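You operate a simulated robot arm through the tools that you are given. There is no shell and no other tool. Be economical: measure what you need, move in short steps, check, and stop when the job is done.

Carry out the task below with a simulated robot arm. There is one attempt and no reset: what you move stays moved.

TASK
Put three of the sockets from the top of the steel bench on the number board there.
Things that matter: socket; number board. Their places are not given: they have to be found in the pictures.

It is judged by the outcome, as a careful person would: the job done as asked, and still so three seconds after it is handed in. It fails if anything else is knocked over, pushed out of place, dropped, spilled or broken.

THE ROBOT
A 7-joint arm with a two-finger parallel gripper, fixed in place. Base frame: the origin is at the foot of the arm, x ahead of it, y to its left, z up; the work surface is at about z = 0. Lengths are in m, angles in degrees, forces in N, time in s.
With the tool pointing down near the work surface it reaches from about 0.24 to 0.62 m from the base axis. Its first joint turns from -66.0 to 66.0 degrees. Payload 2.6 kg.
Tool frame: the origin (TCP) lies between the finger pads and is the grasp point; the fingertips stand 0.03 m ahead of it; z points along the fingers, y is the line along which they close. The gripper opens to 0.094 m. The fingers are 0.028 m wide and 0.01 m thick; the gripper's body (0.05 by 0.096 m) begins 0.055 m behind the TCP.
Orientation is told as [roll, pitch, yaw] about the base's x, y, z axes, in that order, counted from this pose: with the fingers straight down and closing along the base's y, the tool's x points along the base's -x, its y along +y and its z along -z.

THE INTERFACE
- The arm moves only by the tool arm_command. Its arguments are lists of equal length, an entry for each row: "grip": the finger opening in mm, from 0 to 94; "travel": the shift along the tool's x, y, z in mm, a list of three; "spin": the turn about the tool's z in degrees. In form: {"grip": [grip, ...], "travel": [[dx, dy, dz], ...], "spin": [spin, ...]}. A call has 1 to 20 rows; each row shifts and turns the commanded pose from where the row before left it, along the tool's axes as they then stand. A row lasts 0.2 s, in which the tool goes at most 0.05 m and 8.6 degrees; a call with a longer step from one row to the next is refused whole, and so is a gripper value outside its range. A pose out of reach is approached as far as the arm can. The call stops where the force on the tool passes 40 N (or 10 N more than at its start, if that is more) or the arm is blocked; 0.2 s more then pass. The fingers move at their own pace (about 0.072 m/s each) and stop on an object; they squeeze with about 42 N. The grip force told is the motor's: it shows also when the fingers shut on nothing. Time passes only in rows, and 0.2 s behind the last, so rows that do not move let the fingers close. It gives the time, the measured TCP pose, the force on the tool (base axes), the opening and the grip force at its end, in the units of the frame above (readings bear some noise).
- Cameras (640 x 400 px; columns grow to the right, rows downward): "scene" is fixed at [0.0359, 0.4244, 0.5717]; the picture's right is [-0.80, -0.60, 0.00], its down [-0.29, 0.39, -0.87] and it looks along [0.53, -0.70, -0.49] (base axes); focal length 363 px, centre (320, 200). "wrist" rides on the gripper at [-0.037, 0, -0.058] in the tool frame; the picture's right is [0.00, -1.00, 0.00], its down [0.97, 0.00, -0.24] and it looks along [0.24, 0.00, 0.97] (tool axes); focal length 218 px, centre (320, 200).
- snapshot(camera): a new picture of that camera. No time passes.
- measure_at(camera, pixels): there is no depth. For up to 12 entries [column, row, z] of the newest picture of that camera ("zoom" is the newest enlarged one), the place [x, y] in the base frame at which the ray of that pixel passes the height z, good to about 0.002 m. No time passes.
- enlarge(camera, box): a new picture of the part [left, top, right, bottom] of that camera's present view, enlarged. No time passes.
- job_done(): hands the job in; it is judged then, once.

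Work in short steps. Measure before you move; look again where a grasp or a placing could have gone wrong, and mend it. You have 80 turns and 46 pictures in all, the two below and enlarged ones among them. Open the gripper and draw the arm clear of the work before you hand the job in, unless the task says otherwise; then end with one line.

The tools are called after "Request:" as a command line: name --argument value ..., lists and objects as JSON in quotes. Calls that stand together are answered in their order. arm_command: Moves the arm, as the interface text tells. Its arguments: {"type":"object","properties":{"grip":{"type":"array","items":{"type":"number"}},"travel":{"type":"array","items":{"type":"array","items":{"type":"number"}}},"spin":{"type":"array","items":{"type":"number"}}},"required":["grip","travel","spin"]} The other tools are called the same way: snapshot (camera) takes a picture; measure_at (camera, pixels) gives the place at which the rays of pixels pass given heights; enlarge (camera, box) takes an enlarged picture of a part of a camera's view; job_done () hands the job in.

At the start:

```text
clock: 0.0
tcp_pos: [0.3904, -0.1237, 0.2725]
tcp_rot: [-0.1, -0.1, 0.1]
contact_force: [0.4, -0.3, 0.0]
grip_width: 0.0941
finger_force: 0.1
```

scene: 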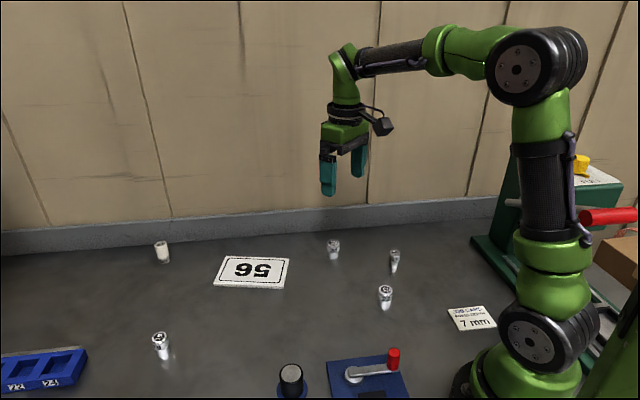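
wrist: 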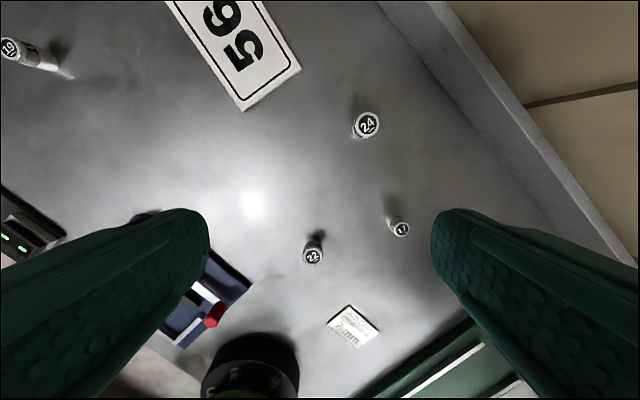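

I'll look closer at the sockets, the board and the card.

Request:
enlarge --camera "scene" --box '[130, 220, 310, 370]'

Request:
enlarge --camera "scene" --box '[310, 220, 510, 345]'

Request:
enlarge --camera "wrist" --box '[290, 90, 430, 360]'

```text
2.67 times, centred on (220, 295) of scene
```

zoom: 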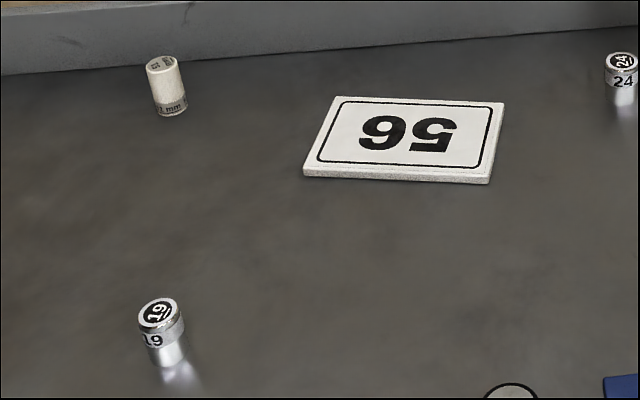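

```text
3.20 times, centred on (410, 282) of scene
```

zoom: 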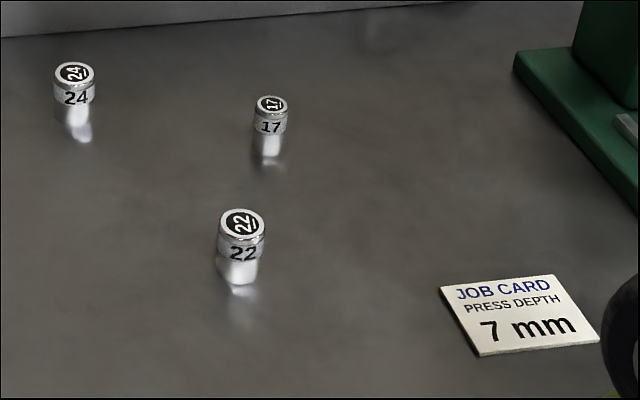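

```text
1.48 times, centred on (360, 225) of wrist
```

zoom: 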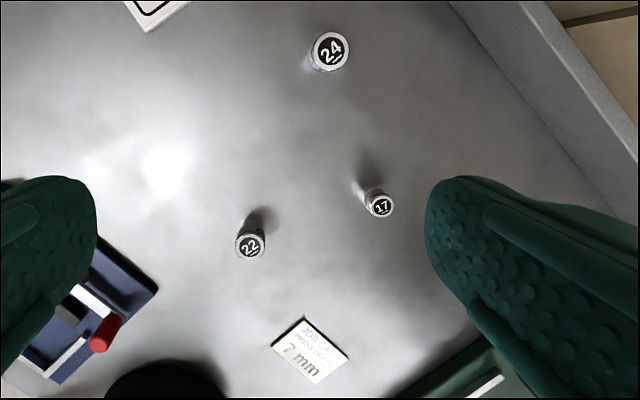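

Request:
enlarge --camera "scene" --box '[142, 235, 182, 270]'

Request:
enlarge --camera "scene" --box '[205, 245, 300, 300]'

Request:
measure_at --camera "scene" --pixels '[[227, 254, 0.006], [293, 258, 0.006], [283, 286, 0.006], [213, 282, 0.006], [161, 245, 0.035], [162, 262, 0.0], [160, 357, 0.0], [333, 258, 0.0], [393, 271, 0.0], [385, 308, 0.0]]'

```text
11.43 times, centred on (162, 252) of scene
```

zoom: 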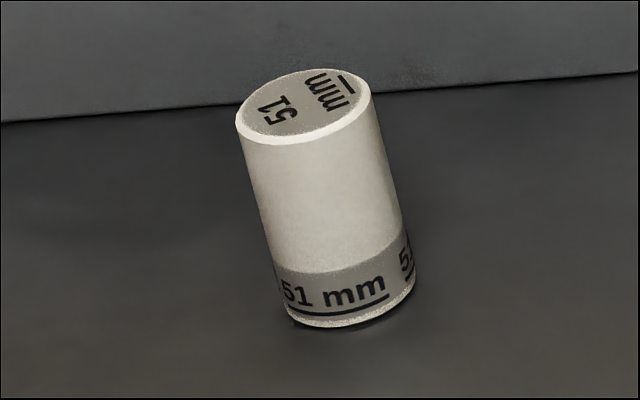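

```text
6.74 times, centred on (252, 272) of scene
```

zoom: 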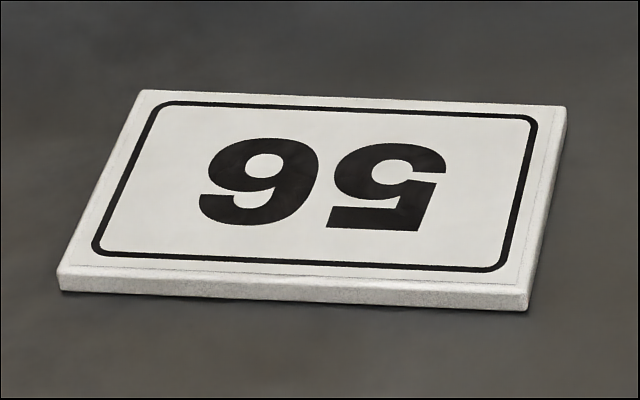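

```text
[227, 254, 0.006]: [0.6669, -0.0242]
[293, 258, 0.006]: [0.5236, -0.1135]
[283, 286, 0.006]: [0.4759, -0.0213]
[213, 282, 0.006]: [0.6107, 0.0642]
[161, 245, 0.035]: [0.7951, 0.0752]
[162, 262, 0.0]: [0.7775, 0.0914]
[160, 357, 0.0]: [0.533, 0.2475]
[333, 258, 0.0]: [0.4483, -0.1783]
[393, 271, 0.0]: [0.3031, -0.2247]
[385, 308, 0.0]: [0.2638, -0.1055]
```

Sockets seen: 17, 19, 22 and 24. The white 51 mm piece is a spacer, not a socket. No three of these sum to the board's 56, so I'll look at the rest of the bench for more sockets.

Request:
arm_command --grip '[94, 94, 94, 94, 94, 94, 94, 94]' --travel '[[0, 30, -16], [0, 30, -16], [0, 30, -16], [0, 30, -16], [0, 30, -16], [0, 30, -16], [0, 30, -16], [0, 30, -16]]' --spin '[0, 0, 0, 0, 0, 0, 0, 0]'

Request:
snapshot --camera "wrist"

Request:
snapshot --camera "scene"

```text
clock: 1.8
tcp_pos: [0.3914, 0.1151, 0.4021]
tcp_rot: [0.0, 0.0, -0.1]
contact_force: [0.0, -0.5, 0.6]
grip_width: 0.0941
finger_force: 0.0
```

```text
38 pictures are left
```

wrist: 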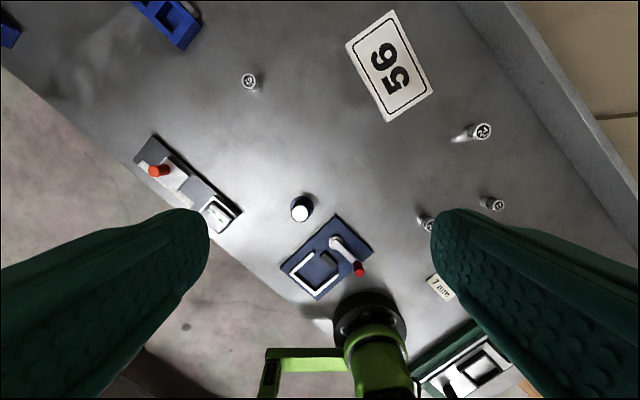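

```text
37 pictures are left
```

scene: 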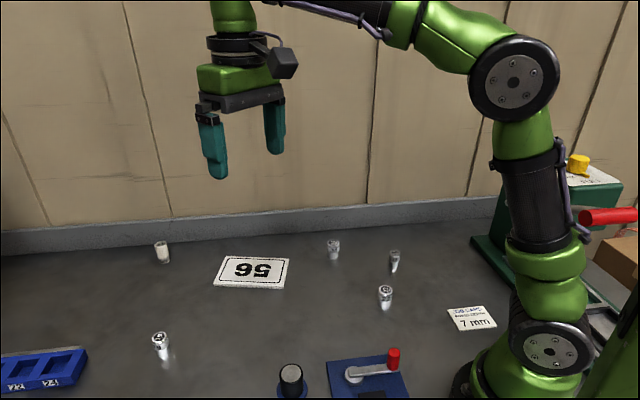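

Request:
enlarge --camera "wrist" --box '[0, 0, 260, 130]'

Request:
enlarge --camera "wrist" --box '[120, 120, 380, 310]'

Request:
enlarge --camera "scene" --box '[0, 320, 100, 400]'

```text
2.46 times, centred on (130, 65) of wrist
```

zoom: 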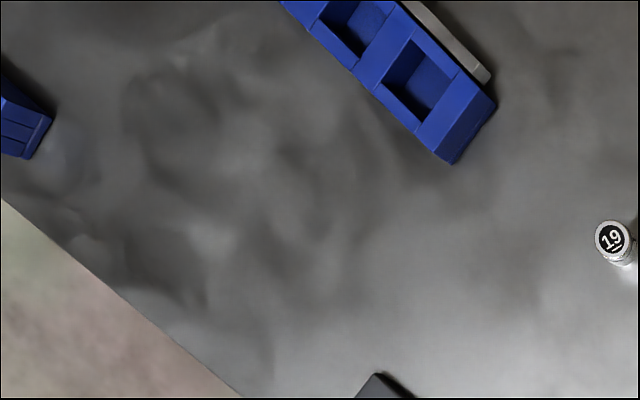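

```text
2.11 times, centred on (250, 215) of wrist
```

zoom: 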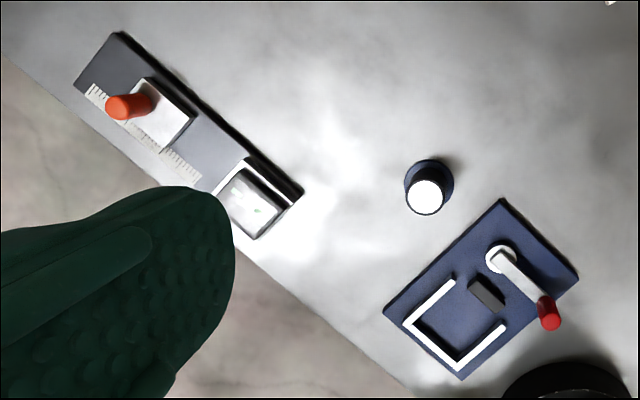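

```text
5.00 times, centred on (50, 360) of scene
```

zoom: 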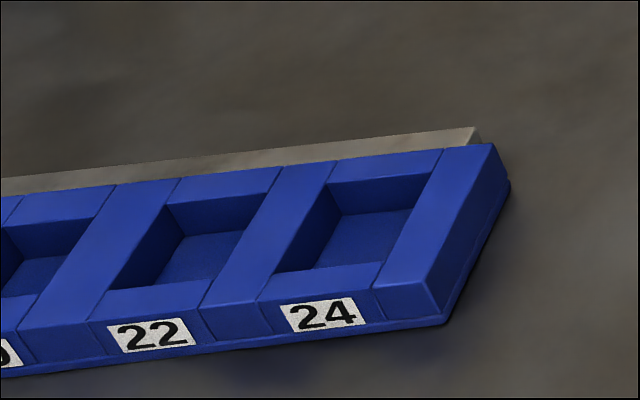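

No other loose sockets show, and the task names no sum, so any three upright sockets will do. I'll go above 19 at about (0.53, 0.25) and look from there.

Request:
arm_command --grip '[94, 94, 94, 94, 94, 94, 94, 94, 94, 94]' --travel '[[-13, 13, 20], [-13, 13, 20], [-13, 13, 20], [-13, 13, 20], [-13, 13, 20], [-13, 13, 20], [-13, 13, 20], [-13, 13, 20], [-13, 13, 20], [-13, 13, 20]]' --spin '[0, 0, 0, 0, 0, 0, 0, 0, 0, 0]'

Request:
snapshot --camera "wrist"

Request:
enlarge --camera "scene" --box '[140, 315, 190, 375]'

```text
clock: 4.0
tcp_pos: [0.521, 0.2439, 0.2011]
tcp_rot: [0.0, -0.1, 0.0]
contact_force: [0.0, 0.7, 0.4]
grip_width: 0.0941
finger_force: 0.0
```

```text
33 pictures are left
```

wrist: 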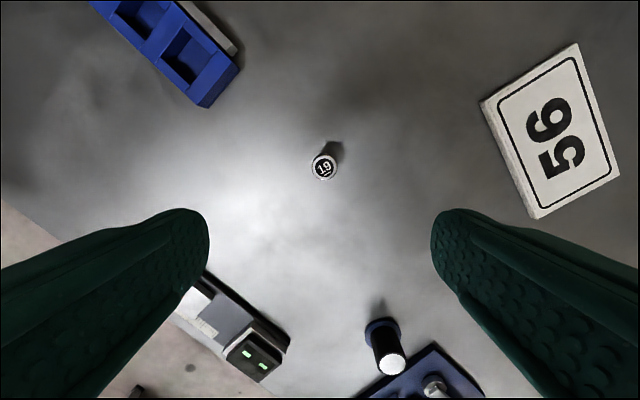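

```text
6.67 times, centred on (165, 345) of scene
```

zoom: 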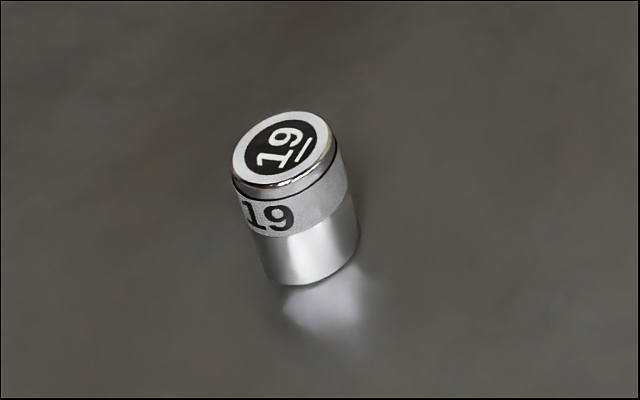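

Request:
measure_at --camera "zoom" --pixels '[[310, 263, 0.0], [287, 152, 0.025], [287, 152, 0.03], [287, 152, 0.035]]'

Request:
measure_at --camera "wrist" --pixels '[[323, 167, 0.025], [323, 167, 0.03], [311, 167, 0.03], [337, 167, 0.03], [578, 44, 0.008], [619, 176, 0.008], [537, 218, 0.008], [481, 103, 0.008]]'

```text
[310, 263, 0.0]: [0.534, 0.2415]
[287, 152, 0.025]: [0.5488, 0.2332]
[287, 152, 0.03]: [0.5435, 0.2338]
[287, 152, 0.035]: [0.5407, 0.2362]
```

```text
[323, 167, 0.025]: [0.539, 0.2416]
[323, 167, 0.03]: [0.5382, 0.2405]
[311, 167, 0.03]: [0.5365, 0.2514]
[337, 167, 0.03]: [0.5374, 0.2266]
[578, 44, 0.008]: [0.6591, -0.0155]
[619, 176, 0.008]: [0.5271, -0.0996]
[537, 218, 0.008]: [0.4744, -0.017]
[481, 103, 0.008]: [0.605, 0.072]
```

19 stands at about (0.537, 0.240), 24 mm across and about 33 mm tall. I lower the open fingers around it to TCP z = 0.036.

Request:
arm_command --grip '[94, 94, 70, 60, 60, 60, 60]' --travel '[[-8, -2, 25], [-8, -2, 30], [0, 0, 30], [0, 0, 30], [0, 0, 25], [0, 0, 15], [0, 0, 10]]' --spin '[0, 0, 0, 0, 0, 0, 0]'

Request:
enlarge --camera "scene" --box '[120, 290, 220, 380]'

Request:
snapshot --camera "wrist"

```text
clock: 5.6
tcp_pos: [0.5365, 0.2414, 0.0366]
tcp_rot: [-0.1, 0.0, 0.0]
contact_force: [0.0, -0.3, -0.1]
grip_width: 0.0598
finger_force: 0.1
```

```text
4.44 times, centred on (170, 335) of scene
```

zoom: 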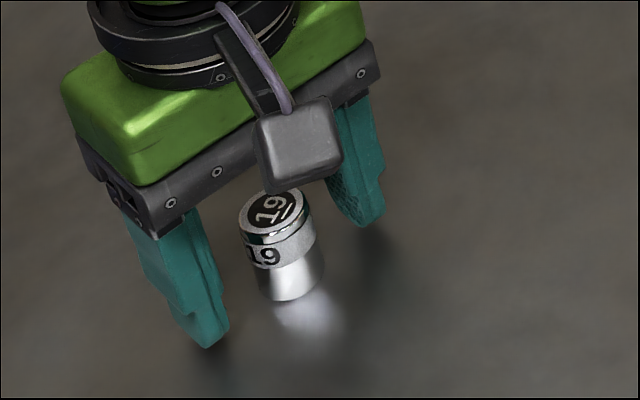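

```text
30 pictures are left
```

wrist: 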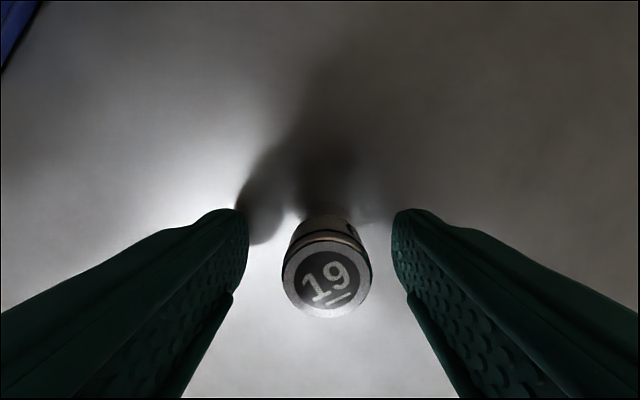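

The socket is centred between the fingers, about 2 mm toward -y. I shift and close.

Request:
arm_command --grip '[60, 15, 15, 15, 15]' --travel '[[0, -2, 0], [0, 0, 0], [0, 0, 0], [0, 0, 0], [0, 0, 0]]' --spin '[0, 0, 0, 0, 0]'

```text
clock: 6.8
tcp_pos: [0.536, 0.2401, 0.0364]
tcp_rot: [0.0, 0.0, 0.0]
contact_force: [-0.2, -0.5, -0.3]
grip_width: 0.025
finger_force: 42.2
```

Gripped at 25 mm, matching the socket. I lift and carry it to the left half of the board at (0.579, 0.020).

Request:
arm_command --grip '[15, 15, 15, 15, 15, 15, 15, 15, 15, 15, 15, 15]' --travel '[[0, 0, -20], [0, 0, -30], [0, 0, -30], [-5, -25, 0], [-5, -25, 0], [-5, -25, 0], [-5, -25, 0], [-5, -25, 0], [-5, -25, 0], [-5, -25, 0], [-5, -25, 0], [-3, -20, 0]]' --spin '[0, 0, 0, 0, 0, 0, 0, 0, 0, 0, 0, 0]'

Request:
snapshot --camera "wrist"

Request:
enlarge --camera "scene" --box '[170, 180, 330, 300]'

```text
clock: 9.4
tcp_pos: [0.5776, 0.0183, 0.1121]
tcp_rot: [0.1, 0.0, 0.1]
contact_force: [-0.2, 0.2, -0.9]
grip_width: 0.0251
finger_force: 41.6
```

```text
29 pictures are left
```

wrist: 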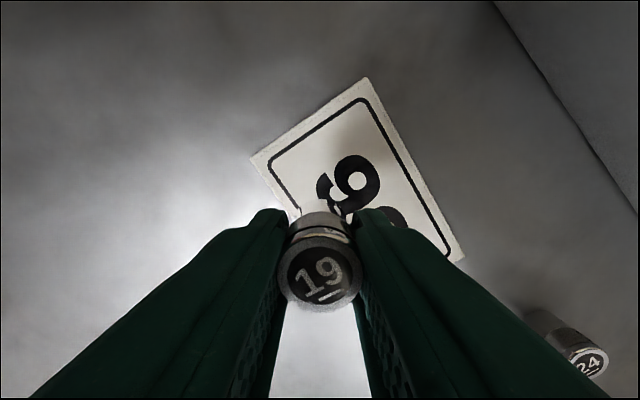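

```text
3.33 times, centred on (250, 240) of scene
```

zoom: 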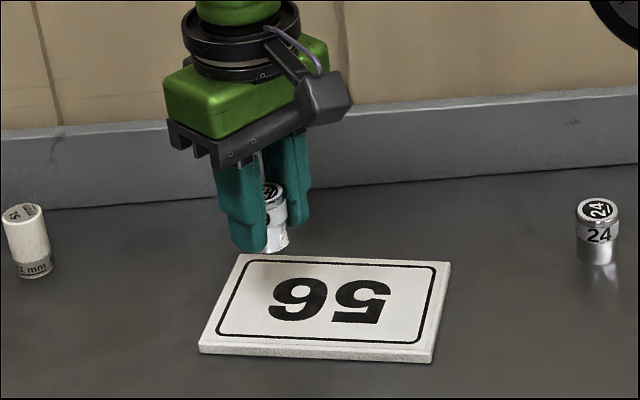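

Request:
measure_at --camera "wrist" --pixels '[[368, 78, 0.008], [464, 259, 0.008], [251, 157, 0.008]]'

```text
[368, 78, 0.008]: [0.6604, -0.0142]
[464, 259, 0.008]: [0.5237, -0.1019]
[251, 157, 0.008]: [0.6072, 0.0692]
```

Board corners are confirmed and the socket is well inside them. I lower to just above the surface.

Request:
arm_command --grip '[15, 15, 15, 15, 15, 15]' --travel '[[0, 0, 20], [0, 0, 20], [0, 0, 15], [0, 0, 6], [0, 0, 3], [0, 0, 1]]' --spin '[0, 0, 0, 0, 0, 0]'

Request:
enlarge --camera "scene" --box '[200, 220, 300, 295]'

```text
clock: 10.8
tcp_pos: [0.5776, 0.0197, 0.0507]
tcp_rot: [0.0, 0.0, 0.0]
contact_force: [-0.3, 0.9, -0.6]
grip_width: 0.0253
finger_force: 42.3
```

```text
5.33 times, centred on (250, 258) of scene
```

zoom: 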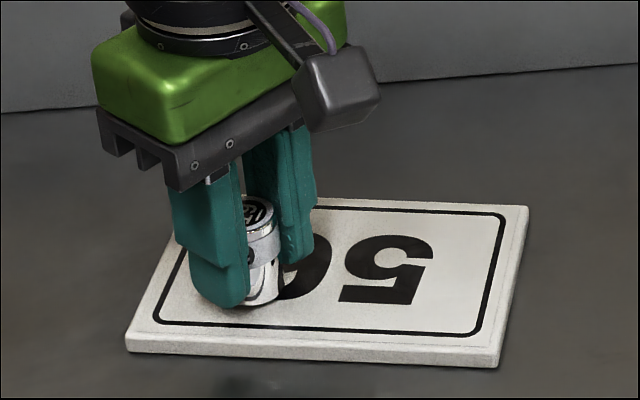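

Request:
arm_command --grip '[15, 15, 15]' --travel '[[0, 0, 1], [0, 0, 1], [0, 0, 1]]' --spin '[0, 0, 0]'

```text
clock: 11.6
tcp_pos: [0.5782, 0.0196, 0.0471]
tcp_rot: [0.0, 0.0, 0.0]
contact_force: [0.4, -0.6, -0.2]
grip_width: 0.0249
finger_force: 41.5
```

Request:
arm_command --grip '[15, 15]' --travel '[[0, 0, 1], [0, 0, 0.5]]' --spin '[0, 0]'

```text
clock: 12.2
tcp_pos: [0.5796, 0.0213, 0.0467]
tcp_rot: [0.0, 0.1, 0.0]
contact_force: [-0.5, 0.5, 1.3]
grip_width: 0.0251
finger_force: 41.5
```

Request:
arm_command --grip '[15, 15]' --travel '[[0, 0, 0.7], [0, 0, 0]]' --spin '[0, 0]'

```text
clock: 12.8
tcp_pos: [0.5793, 0.0196, 0.0464]
tcp_rot: [0.0, 0.0, -0.1]
contact_force: [1.1, 1.7, 5.9]
grip_width: 0.0252
finger_force: 42.0
```

Contact is made: 5.9 N up at z ≈ 0.046. I release with a modest opening, then rise.

Request:
arm_command --grip '[30, 40, 44, 44, 44, 44, 44]' --travel '[[0, 0, 0], [0, 0, 0], [0, 0, 0], [0, 0, -15], [0, 0, -30], [0, 0, -40], [0, 0, -40]]' --spin '[0, 0, 0, 0, 0, 0, 0]'

Request:
snapshot --camera "wrist"

```text
clock: 14.4
tcp_pos: [0.5793, 0.0184, 0.1698]
tcp_rot: [0.0, 0.0, 0.1]
contact_force: [0.2, 0.3, 0.2]
grip_width: 0.0439
finger_force: 0.2
```

```text
26 pictures are left
```

wrist: 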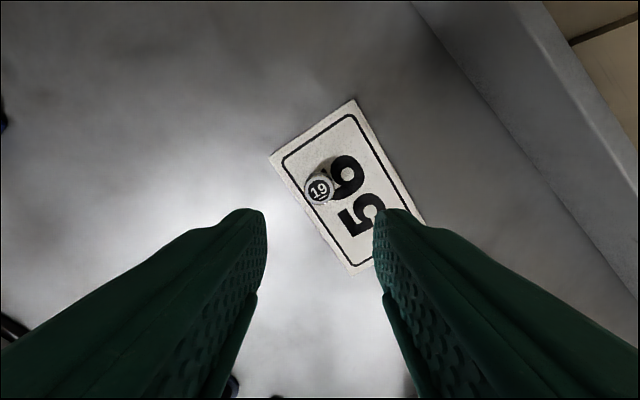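

19 stands on the board. Next I go above 24, near (0.449, -0.178).

Request:
arm_command --grip '[60, 60, 60, 60, 60, 60, 60, 60]' --travel '[[16, -24.5, 0], [16, -24.5, 0], [16, -24.5, 0], [16, -24.5, 0], [16, -24.5, 0], [16, -24.5, 0], [16, -24.5, 0], [17, -24.5, 15]]' --spin '[0, 0, 0, 0, 0, 0, 0, 0]'

Request:
snapshot --camera "wrist"

```text
clock: 16.2
tcp_pos: [0.4483, -0.1782, 0.1551]
tcp_rot: [0.1, 0.0, -0.1]
contact_force: [-0.3, 0.2, 0.3]
grip_width: 0.06
finger_force: 0.0
```

```text
25 pictures are left
```

wrist: 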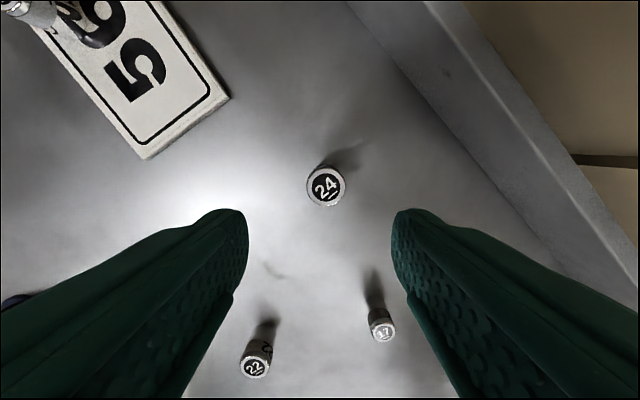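

Request:
measure_at --camera "wrist" --pixels '[[326, 186, 0.036], [306, 186, 0.036], [345, 186, 0.036], [326, 205, 0.036], [256, 367, 0.036], [382, 330, 0.036]]'

```text
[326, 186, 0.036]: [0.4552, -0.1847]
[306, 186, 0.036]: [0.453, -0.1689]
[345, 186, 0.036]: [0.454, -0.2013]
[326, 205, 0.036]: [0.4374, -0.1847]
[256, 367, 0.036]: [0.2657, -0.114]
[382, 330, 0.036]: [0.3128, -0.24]
```

24 is at (0.4545, -0.184), about 32 mm across. I descend around it.

Request:
arm_command --grip '[66, 66, 66, 66, 66, 66]' --travel '[[-6, -6, 10], [0, 0, 30], [0, 0, 30], [0, 0, 25], [0, 0, 15], [0, 0, 8.5]]' --spin '[0, 0, 0, 0, 0, 0]'

Request:
snapshot --camera "wrist"

```text
clock: 17.6
tcp_pos: [0.4548, -0.1815, 0.0358]
tcp_rot: [0.0, 0.0, 0.0]
contact_force: [-0.8, 0.0, -0.4]
grip_width: 0.0658
finger_force: 0.1
```

```text
24 pictures are left
```

wrist: 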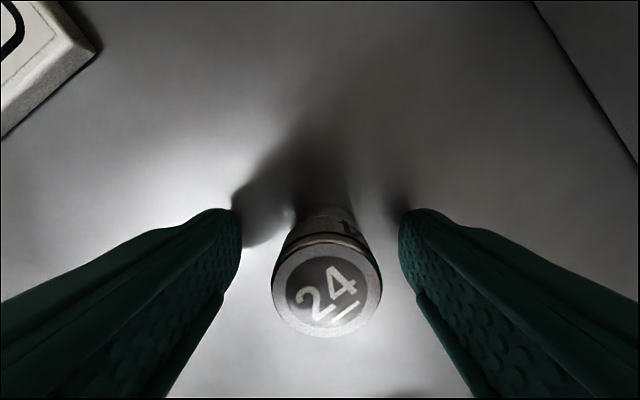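

Request:
arm_command --grip '[66, 20, 20, 20, 20]' --travel '[[2, -1.7, 0], [0, 0, 0], [0, 0, 0], [0, 0, 0], [0, 0, 0]]' --spin '[0, 0, 0, 0, 0]'

```text
clock: 18.8
tcp_pos: [0.4533, -0.1844, 0.0357]
tcp_rot: [-0.1, 0.0, 0.0]
contact_force: [-0.1, 0.6, -1.0]
grip_width: 0.0311
finger_force: 41.8
```

Gripped at 31 mm. I lift and carry it to (0.564, -0.044) on the board.

Request:
arm_command --grip '[20, 20, 20, 20, 20, 20, 20, 20, 20, 20, 20]' --travel '[[0, 0, -20], [0, 0, -30], [0, 0, -30], [-15.8, 20, 0], [-15.8, 20, 0], [-15.8, 20, 0], [-15.8, 20, 0], [-15.8, 20, 0], [-15.8, 20, 0], [-15.8, 20, 0], [0, 0, 0]]' --spin '[0, 0, 0, 0, 0, 0, 0, 0, 0, 0, 0]'

Request:
snapshot --camera "wrist"

Request:
enlarge --camera "scene" --box '[190, 180, 330, 295]'

```text
clock: 21.2
tcp_pos: [0.5666, -0.0463, 0.116]
tcp_rot: [0.1, 0.1, 0.0]
contact_force: [-0.1, 0.2, -1.5]
grip_width: 0.0309
finger_force: 41.8
```

```text
23 pictures are left
```

wrist: 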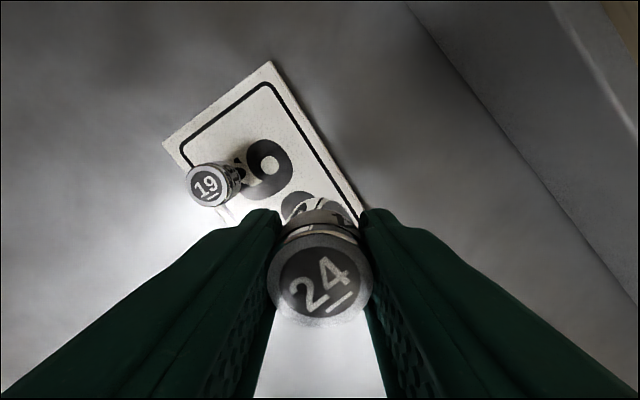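

```text
3.48 times, centred on (260, 238) of scene
```

zoom: 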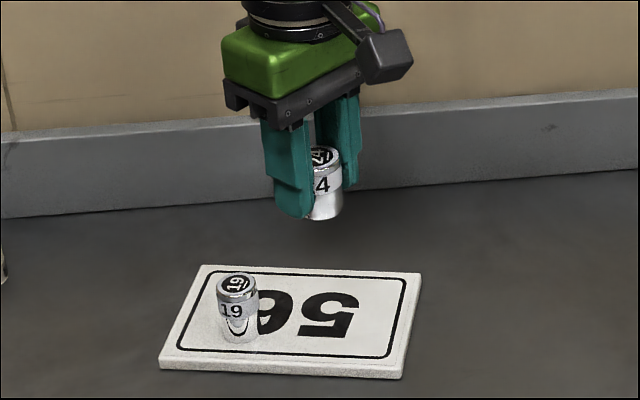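

I lower toward the board. Contact is expected at TCP z ≈ 0.0455.

Request:
arm_command --grip '[20, 20, 20, 20, 20, 20, 20]' --travel '[[1, 1, 20], [0, 0, 20], [0, 0, 15], [0, 0, 8], [0, 0, 4], [0, 0, 1.5], [0, 0, 0]]' --spin '[0, 0, 0, 0, 0, 0, 0]'

Request:
arm_command --grip '[20, 20]' --travel '[[0, 0, 1], [0, 0, 0]]' --spin '[0, 0]'

```text
clock: 22.8
tcp_pos: [0.5636, -0.0424, 0.0476]
tcp_rot: [0.0, 0.0, -0.1]
contact_force: [0.4, 0.4, -0.9]
grip_width: 0.0312
finger_force: 42.0
```

```text
clock: 23.4
tcp_pos: [0.5632, -0.043, 0.047]
tcp_rot: [0.1, 0.0, 0.0]
contact_force: [0.4, -0.2, -0.3]
grip_width: 0.0312
finger_force: 41.8
```

Request:
arm_command --grip '[20, 20]' --travel '[[0, 0, 0.8], [0, 0, 0]]' --spin '[0, 0]'

```text
clock: 24.0
tcp_pos: [0.5635, -0.0431, 0.0464]
tcp_rot: [-0.1, 0.1, -0.1]
contact_force: [-0.8, -0.2, 2.1]
grip_width: 0.0309
finger_force: 41.6
```

Request:
arm_command --grip '[20, 20]' --travel '[[0, 0, 0.5], [0, 0, 0]]' --spin '[0, 0]'

```text
clock: 24.6
tcp_pos: [0.5637, -0.0431, 0.0469]
tcp_rot: [0.1, 0.0, -0.1]
contact_force: [-2.6, 0.1, 3.8]
grip_width: 0.0309
finger_force: 41.9
```

24 is in contact with the board. I release, rise, and head for 22 at about (0.266, -0.112).

Request:
arm_command --grip '[36, 44, 46, 46, 46, 46, 46]' --travel '[[0, 0, 0], [0, 0, 0], [0, 0, 0], [0, 0, -15], [0, 0, -30], [0, 0, -40], [0, 0, -30]]' --spin '[0, 0, 0, 0, 0, 0, 0]'

Request:
arm_command --grip '[60, 60, 60, 60, 60, 60, 60, 60, 60, 60]' --travel '[[29.5, -7, 0], [29.5, -7, 0], [29.5, -7, 0], [29.5, -7, 0], [29.5, -7, 0], [29.5, -7, 0], [29.5, -7, 0], [29.5, -7, 0], [29.5, -7, 0], [29.5, -6, 0]]' --spin '[0, 0, 0, 0, 0, 0, 0, 0, 0, 0]'

Request:
snapshot --camera "wrist"

Request:
snapshot --camera "scene"

```text
clock: 26.2
tcp_pos: [0.5651, -0.0412, 0.1615]
tcp_rot: [0.1, -0.1, -0.1]
contact_force: [-0.1, 0.8, -0.7]
grip_width: 0.046
finger_force: 0.0
```

```text
clock: 28.4
tcp_pos: [0.2689, -0.1094, 0.1586]
tcp_rot: [0.0, -0.1, 0.0]
contact_force: [0.1, 1.0, 0.1]
grip_width: 0.0601
finger_force: 0.1
```

```text
21 pictures are left
```

wrist: 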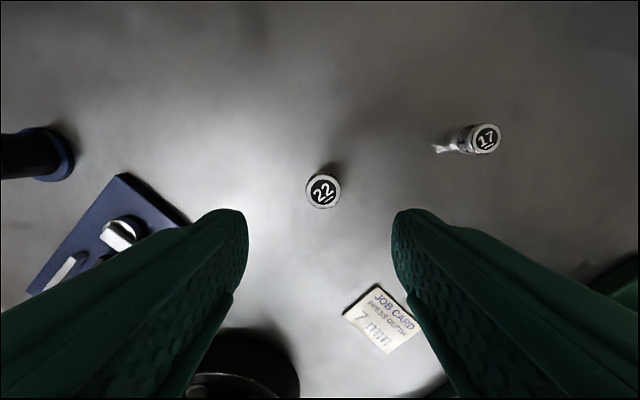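

```text
20 pictures are left
```

scene: 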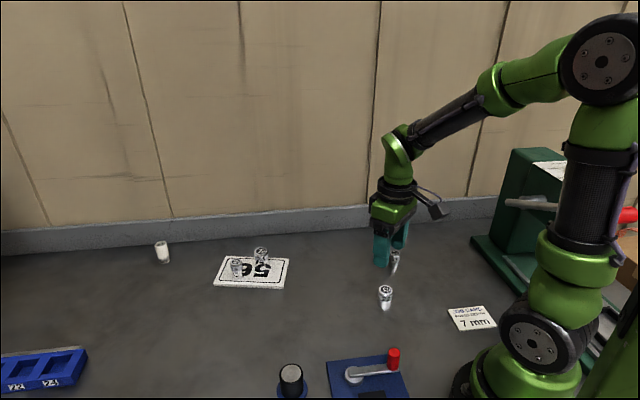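

Request:
measure_at --camera "wrist" --pixels '[[323, 190, 0.036], [305, 190, 0.036], [341, 190, 0.036], [323, 208, 0.036]]'

Request:
enlarge --camera "scene" --box '[205, 235, 300, 295]'

```text
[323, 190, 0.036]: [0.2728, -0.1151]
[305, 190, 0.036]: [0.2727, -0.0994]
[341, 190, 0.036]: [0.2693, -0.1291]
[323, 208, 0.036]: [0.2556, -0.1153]
```

```text
6.67 times, centred on (252, 265) of scene
```

zoom: 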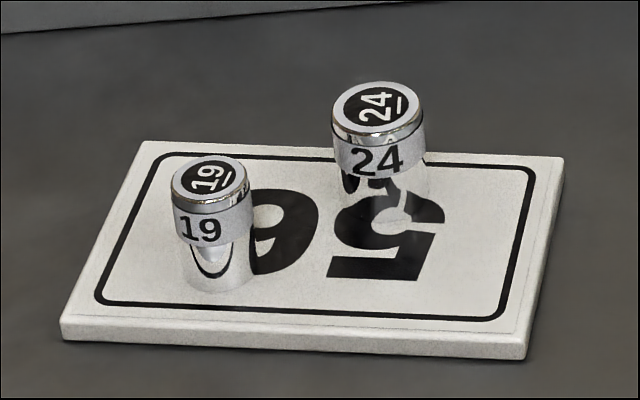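

Both stand well on the board. 22 is at (0.271, -0.1145), so I descend around it.

Request:
arm_command --grip '[66, 66, 66, 66, 66, 66]' --travel '[[-2, -3, 14], [0, 0, 30], [0, 0, 30], [0, 0, 25], [0, 0, 15], [0, 0, 9]]' --spin '[0, 0, 0, 0, 0, 0]'

Request:
snapshot --camera "wrist"

```text
clock: 29.8
tcp_pos: [0.2702, -0.116, 0.0363]
tcp_rot: [0.1, -0.1, -0.1]
contact_force: [-0.4, -1.2, 0.0]
grip_width: 0.066
finger_force: 0.1
```

```text
18 pictures are left
```

wrist: 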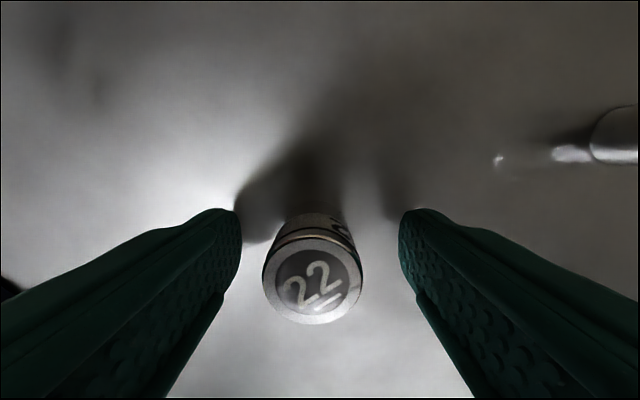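

Top centre is at column 312, about 2 mm toward +y. I shift and close.

Request:
arm_command --grip '[66, 20, 20, 20, 20]' --travel '[[0.5, 2.2, 0], [0, 0, 0], [0, 0, 0], [0, 0, 0], [0, 0, 0]]' --spin '[0, 0, 0, 0, 0]'

```text
clock: 31.0
tcp_pos: [0.2705, -0.1123, 0.0383]
tcp_rot: [0.0, 0.0, -0.1]
contact_force: [-0.8, 0.3, -0.6]
grip_width: 0.0289
finger_force: 41.9
```

Request:
arm_command --grip '[20, 20, 20, 20, 20, 20, 20, 20, 20, 20, 20, 20, 20, 20]' --travel '[[0, 0, -20], [0, 0, -30], [0, 0, -30], [-24.4, 8.4, 0], [-24.4, 8.4, 0], [-24.4, 8.4, 0], [-24.4, 8.4, 0], [-24.4, 8.4, 0], [-24.4, 8.4, 0], [-24.4, 8.4, 0], [-24.4, 8.4, 0], [-24.4, 8.4, 0], [-24.4, 8.4, 0], [0, 0, 0]]' --spin '[0, 0, 0, 0, 0, 0, 0, 0, 0, 0, 0, 0, 0, 0]'

Request:
snapshot --camera "wrist"

Request:
snapshot --camera "scene"

```text
clock: 34.0
tcp_pos: [0.5119, -0.0287, 0.1207]
tcp_rot: [0.0, 0.0, 0.0]
contact_force: [-0.8, -0.4, -1.2]
grip_width: 0.0288
finger_force: 41.9
```

```text
17 pictures are left
```

wrist: 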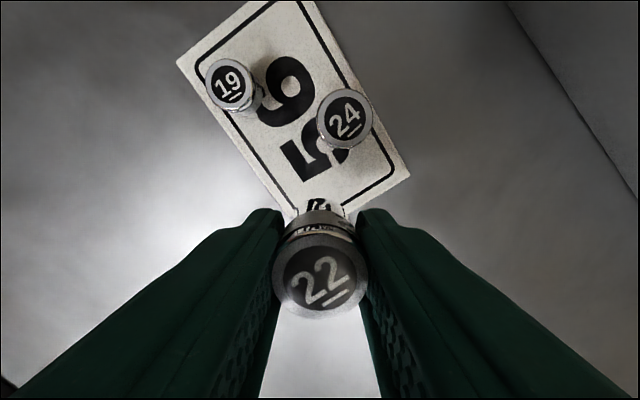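

```text
16 pictures are left
```

scene: 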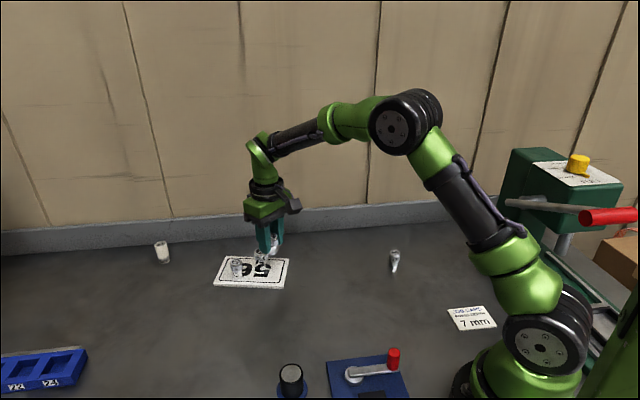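

The path is clear. I lower with a 2 mm +x correction.

Request:
arm_command --grip '[20, 20, 20, 20, 20, 20, 20]' --travel '[[-2, 0, 20], [0, 0, 20], [0, 0, 15], [0, 0, 8], [0, 0, 4], [0, 0, 1], [0, 0, 0]]' --spin '[0, 0, 0, 0, 0, 0, 0]'

Request:
enlarge --camera "scene" --box '[205, 225, 315, 300]'

```text
clock: 35.6
tcp_pos: [0.5154, -0.0286, 0.0517]
tcp_rot: [0.1, 0.0, 0.0]
contact_force: [0.2, 0.0, -1.3]
grip_width: 0.029
finger_force: 41.5
```

```text
5.33 times, centred on (260, 262) of scene
```

zoom: 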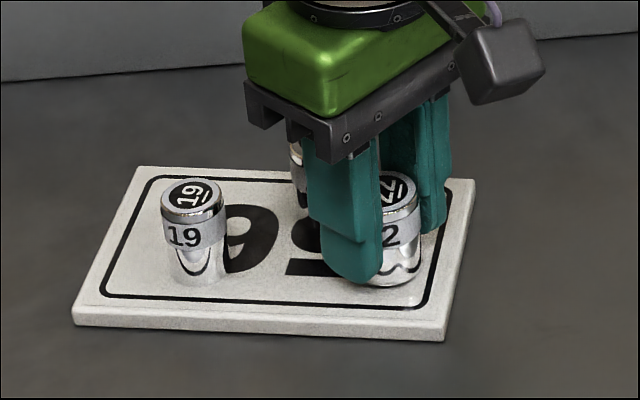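

Request:
arm_command --grip '[20, 20, 20, 20]' --travel '[[0, 0, 1], [0, 0, 1], [0, 0, 0.8], [0, 0, 0]]' --spin '[0, 0, 0, 0]'

```text
clock: 36.6
tcp_pos: [0.514, -0.028, 0.0484]
tcp_rot: [0.1, -0.1, 0.0]
contact_force: [-0.8, -0.1, -0.4]
grip_width: 0.0289
finger_force: 42.1
```

Request:
arm_command --grip '[20, 20]' --travel '[[0, 0, 0.8], [0, 0, 0]]' --spin '[0, 0]'

```text
clock: 37.2
tcp_pos: [0.5156, -0.0288, 0.0495]
tcp_rot: [0.0, -0.1, 0.0]
contact_force: [-3.0, -0.9, 7.1]
grip_width: 0.0288
finger_force: 41.6
```

Contact (7.1 N). I release, rise and draw back.

Request:
arm_command --grip '[34, 42, 44, 44, 44, 44, 44, 44, 44, 44, 44, 44]' --travel '[[0, 0, 0], [0, 0, 0], [0, 0, 0], [0, 0, -15], [0, 0, -30], [0, 0, -40], [0, 0, -40], [0, 0, -40], [40, -5, 0], [40, -5, 0], [40, -5, 0], [0, 0, 0]]' --spin '[0, 0, 0, 0, 0, 0, 0, 0, 0, 0, 0, 0]'

Request:
snapshot --camera "scene"

Request:
enlarge --camera "scene" --box '[205, 235, 300, 295]'

Request:
snapshot --camera "wrist"

```text
clock: 39.8
tcp_pos: [0.3943, -0.0431, 0.2124]
tcp_rot: [0.0, 0.0, 0.0]
contact_force: [0.9, -0.3, -0.3]
grip_width: 0.0441
finger_force: 0.1
```

```text
14 pictures are left
```

scene: 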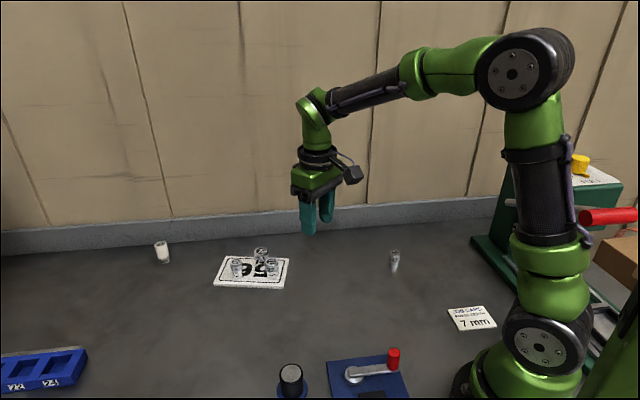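

```text
6.67 times, centred on (252, 265) of scene
```

zoom: 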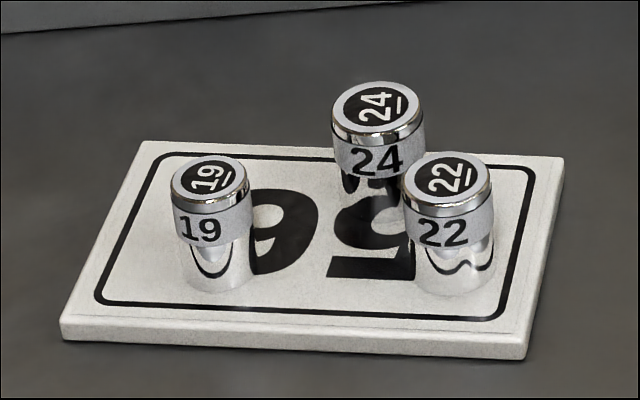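

```text
12 pictures are left
```

wrist: 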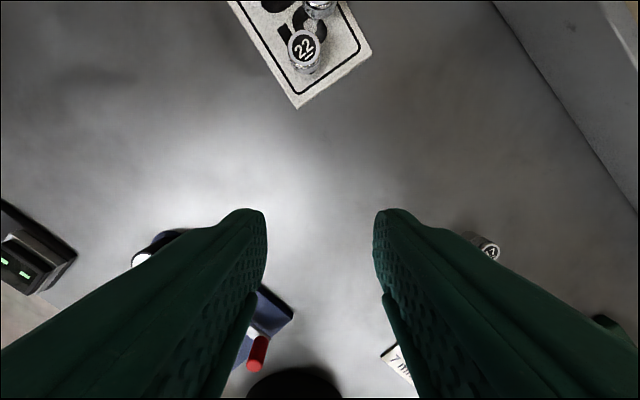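

All three sockets stand upright on the board, nothing else has moved and the arm is clear, so I hand the job in.

Request:
job_done

```text
The job is handed in.
```

Sockets 19, 24 and 22 are standing upright on the number board; the 17 socket and everything else on the bench were left where they were.
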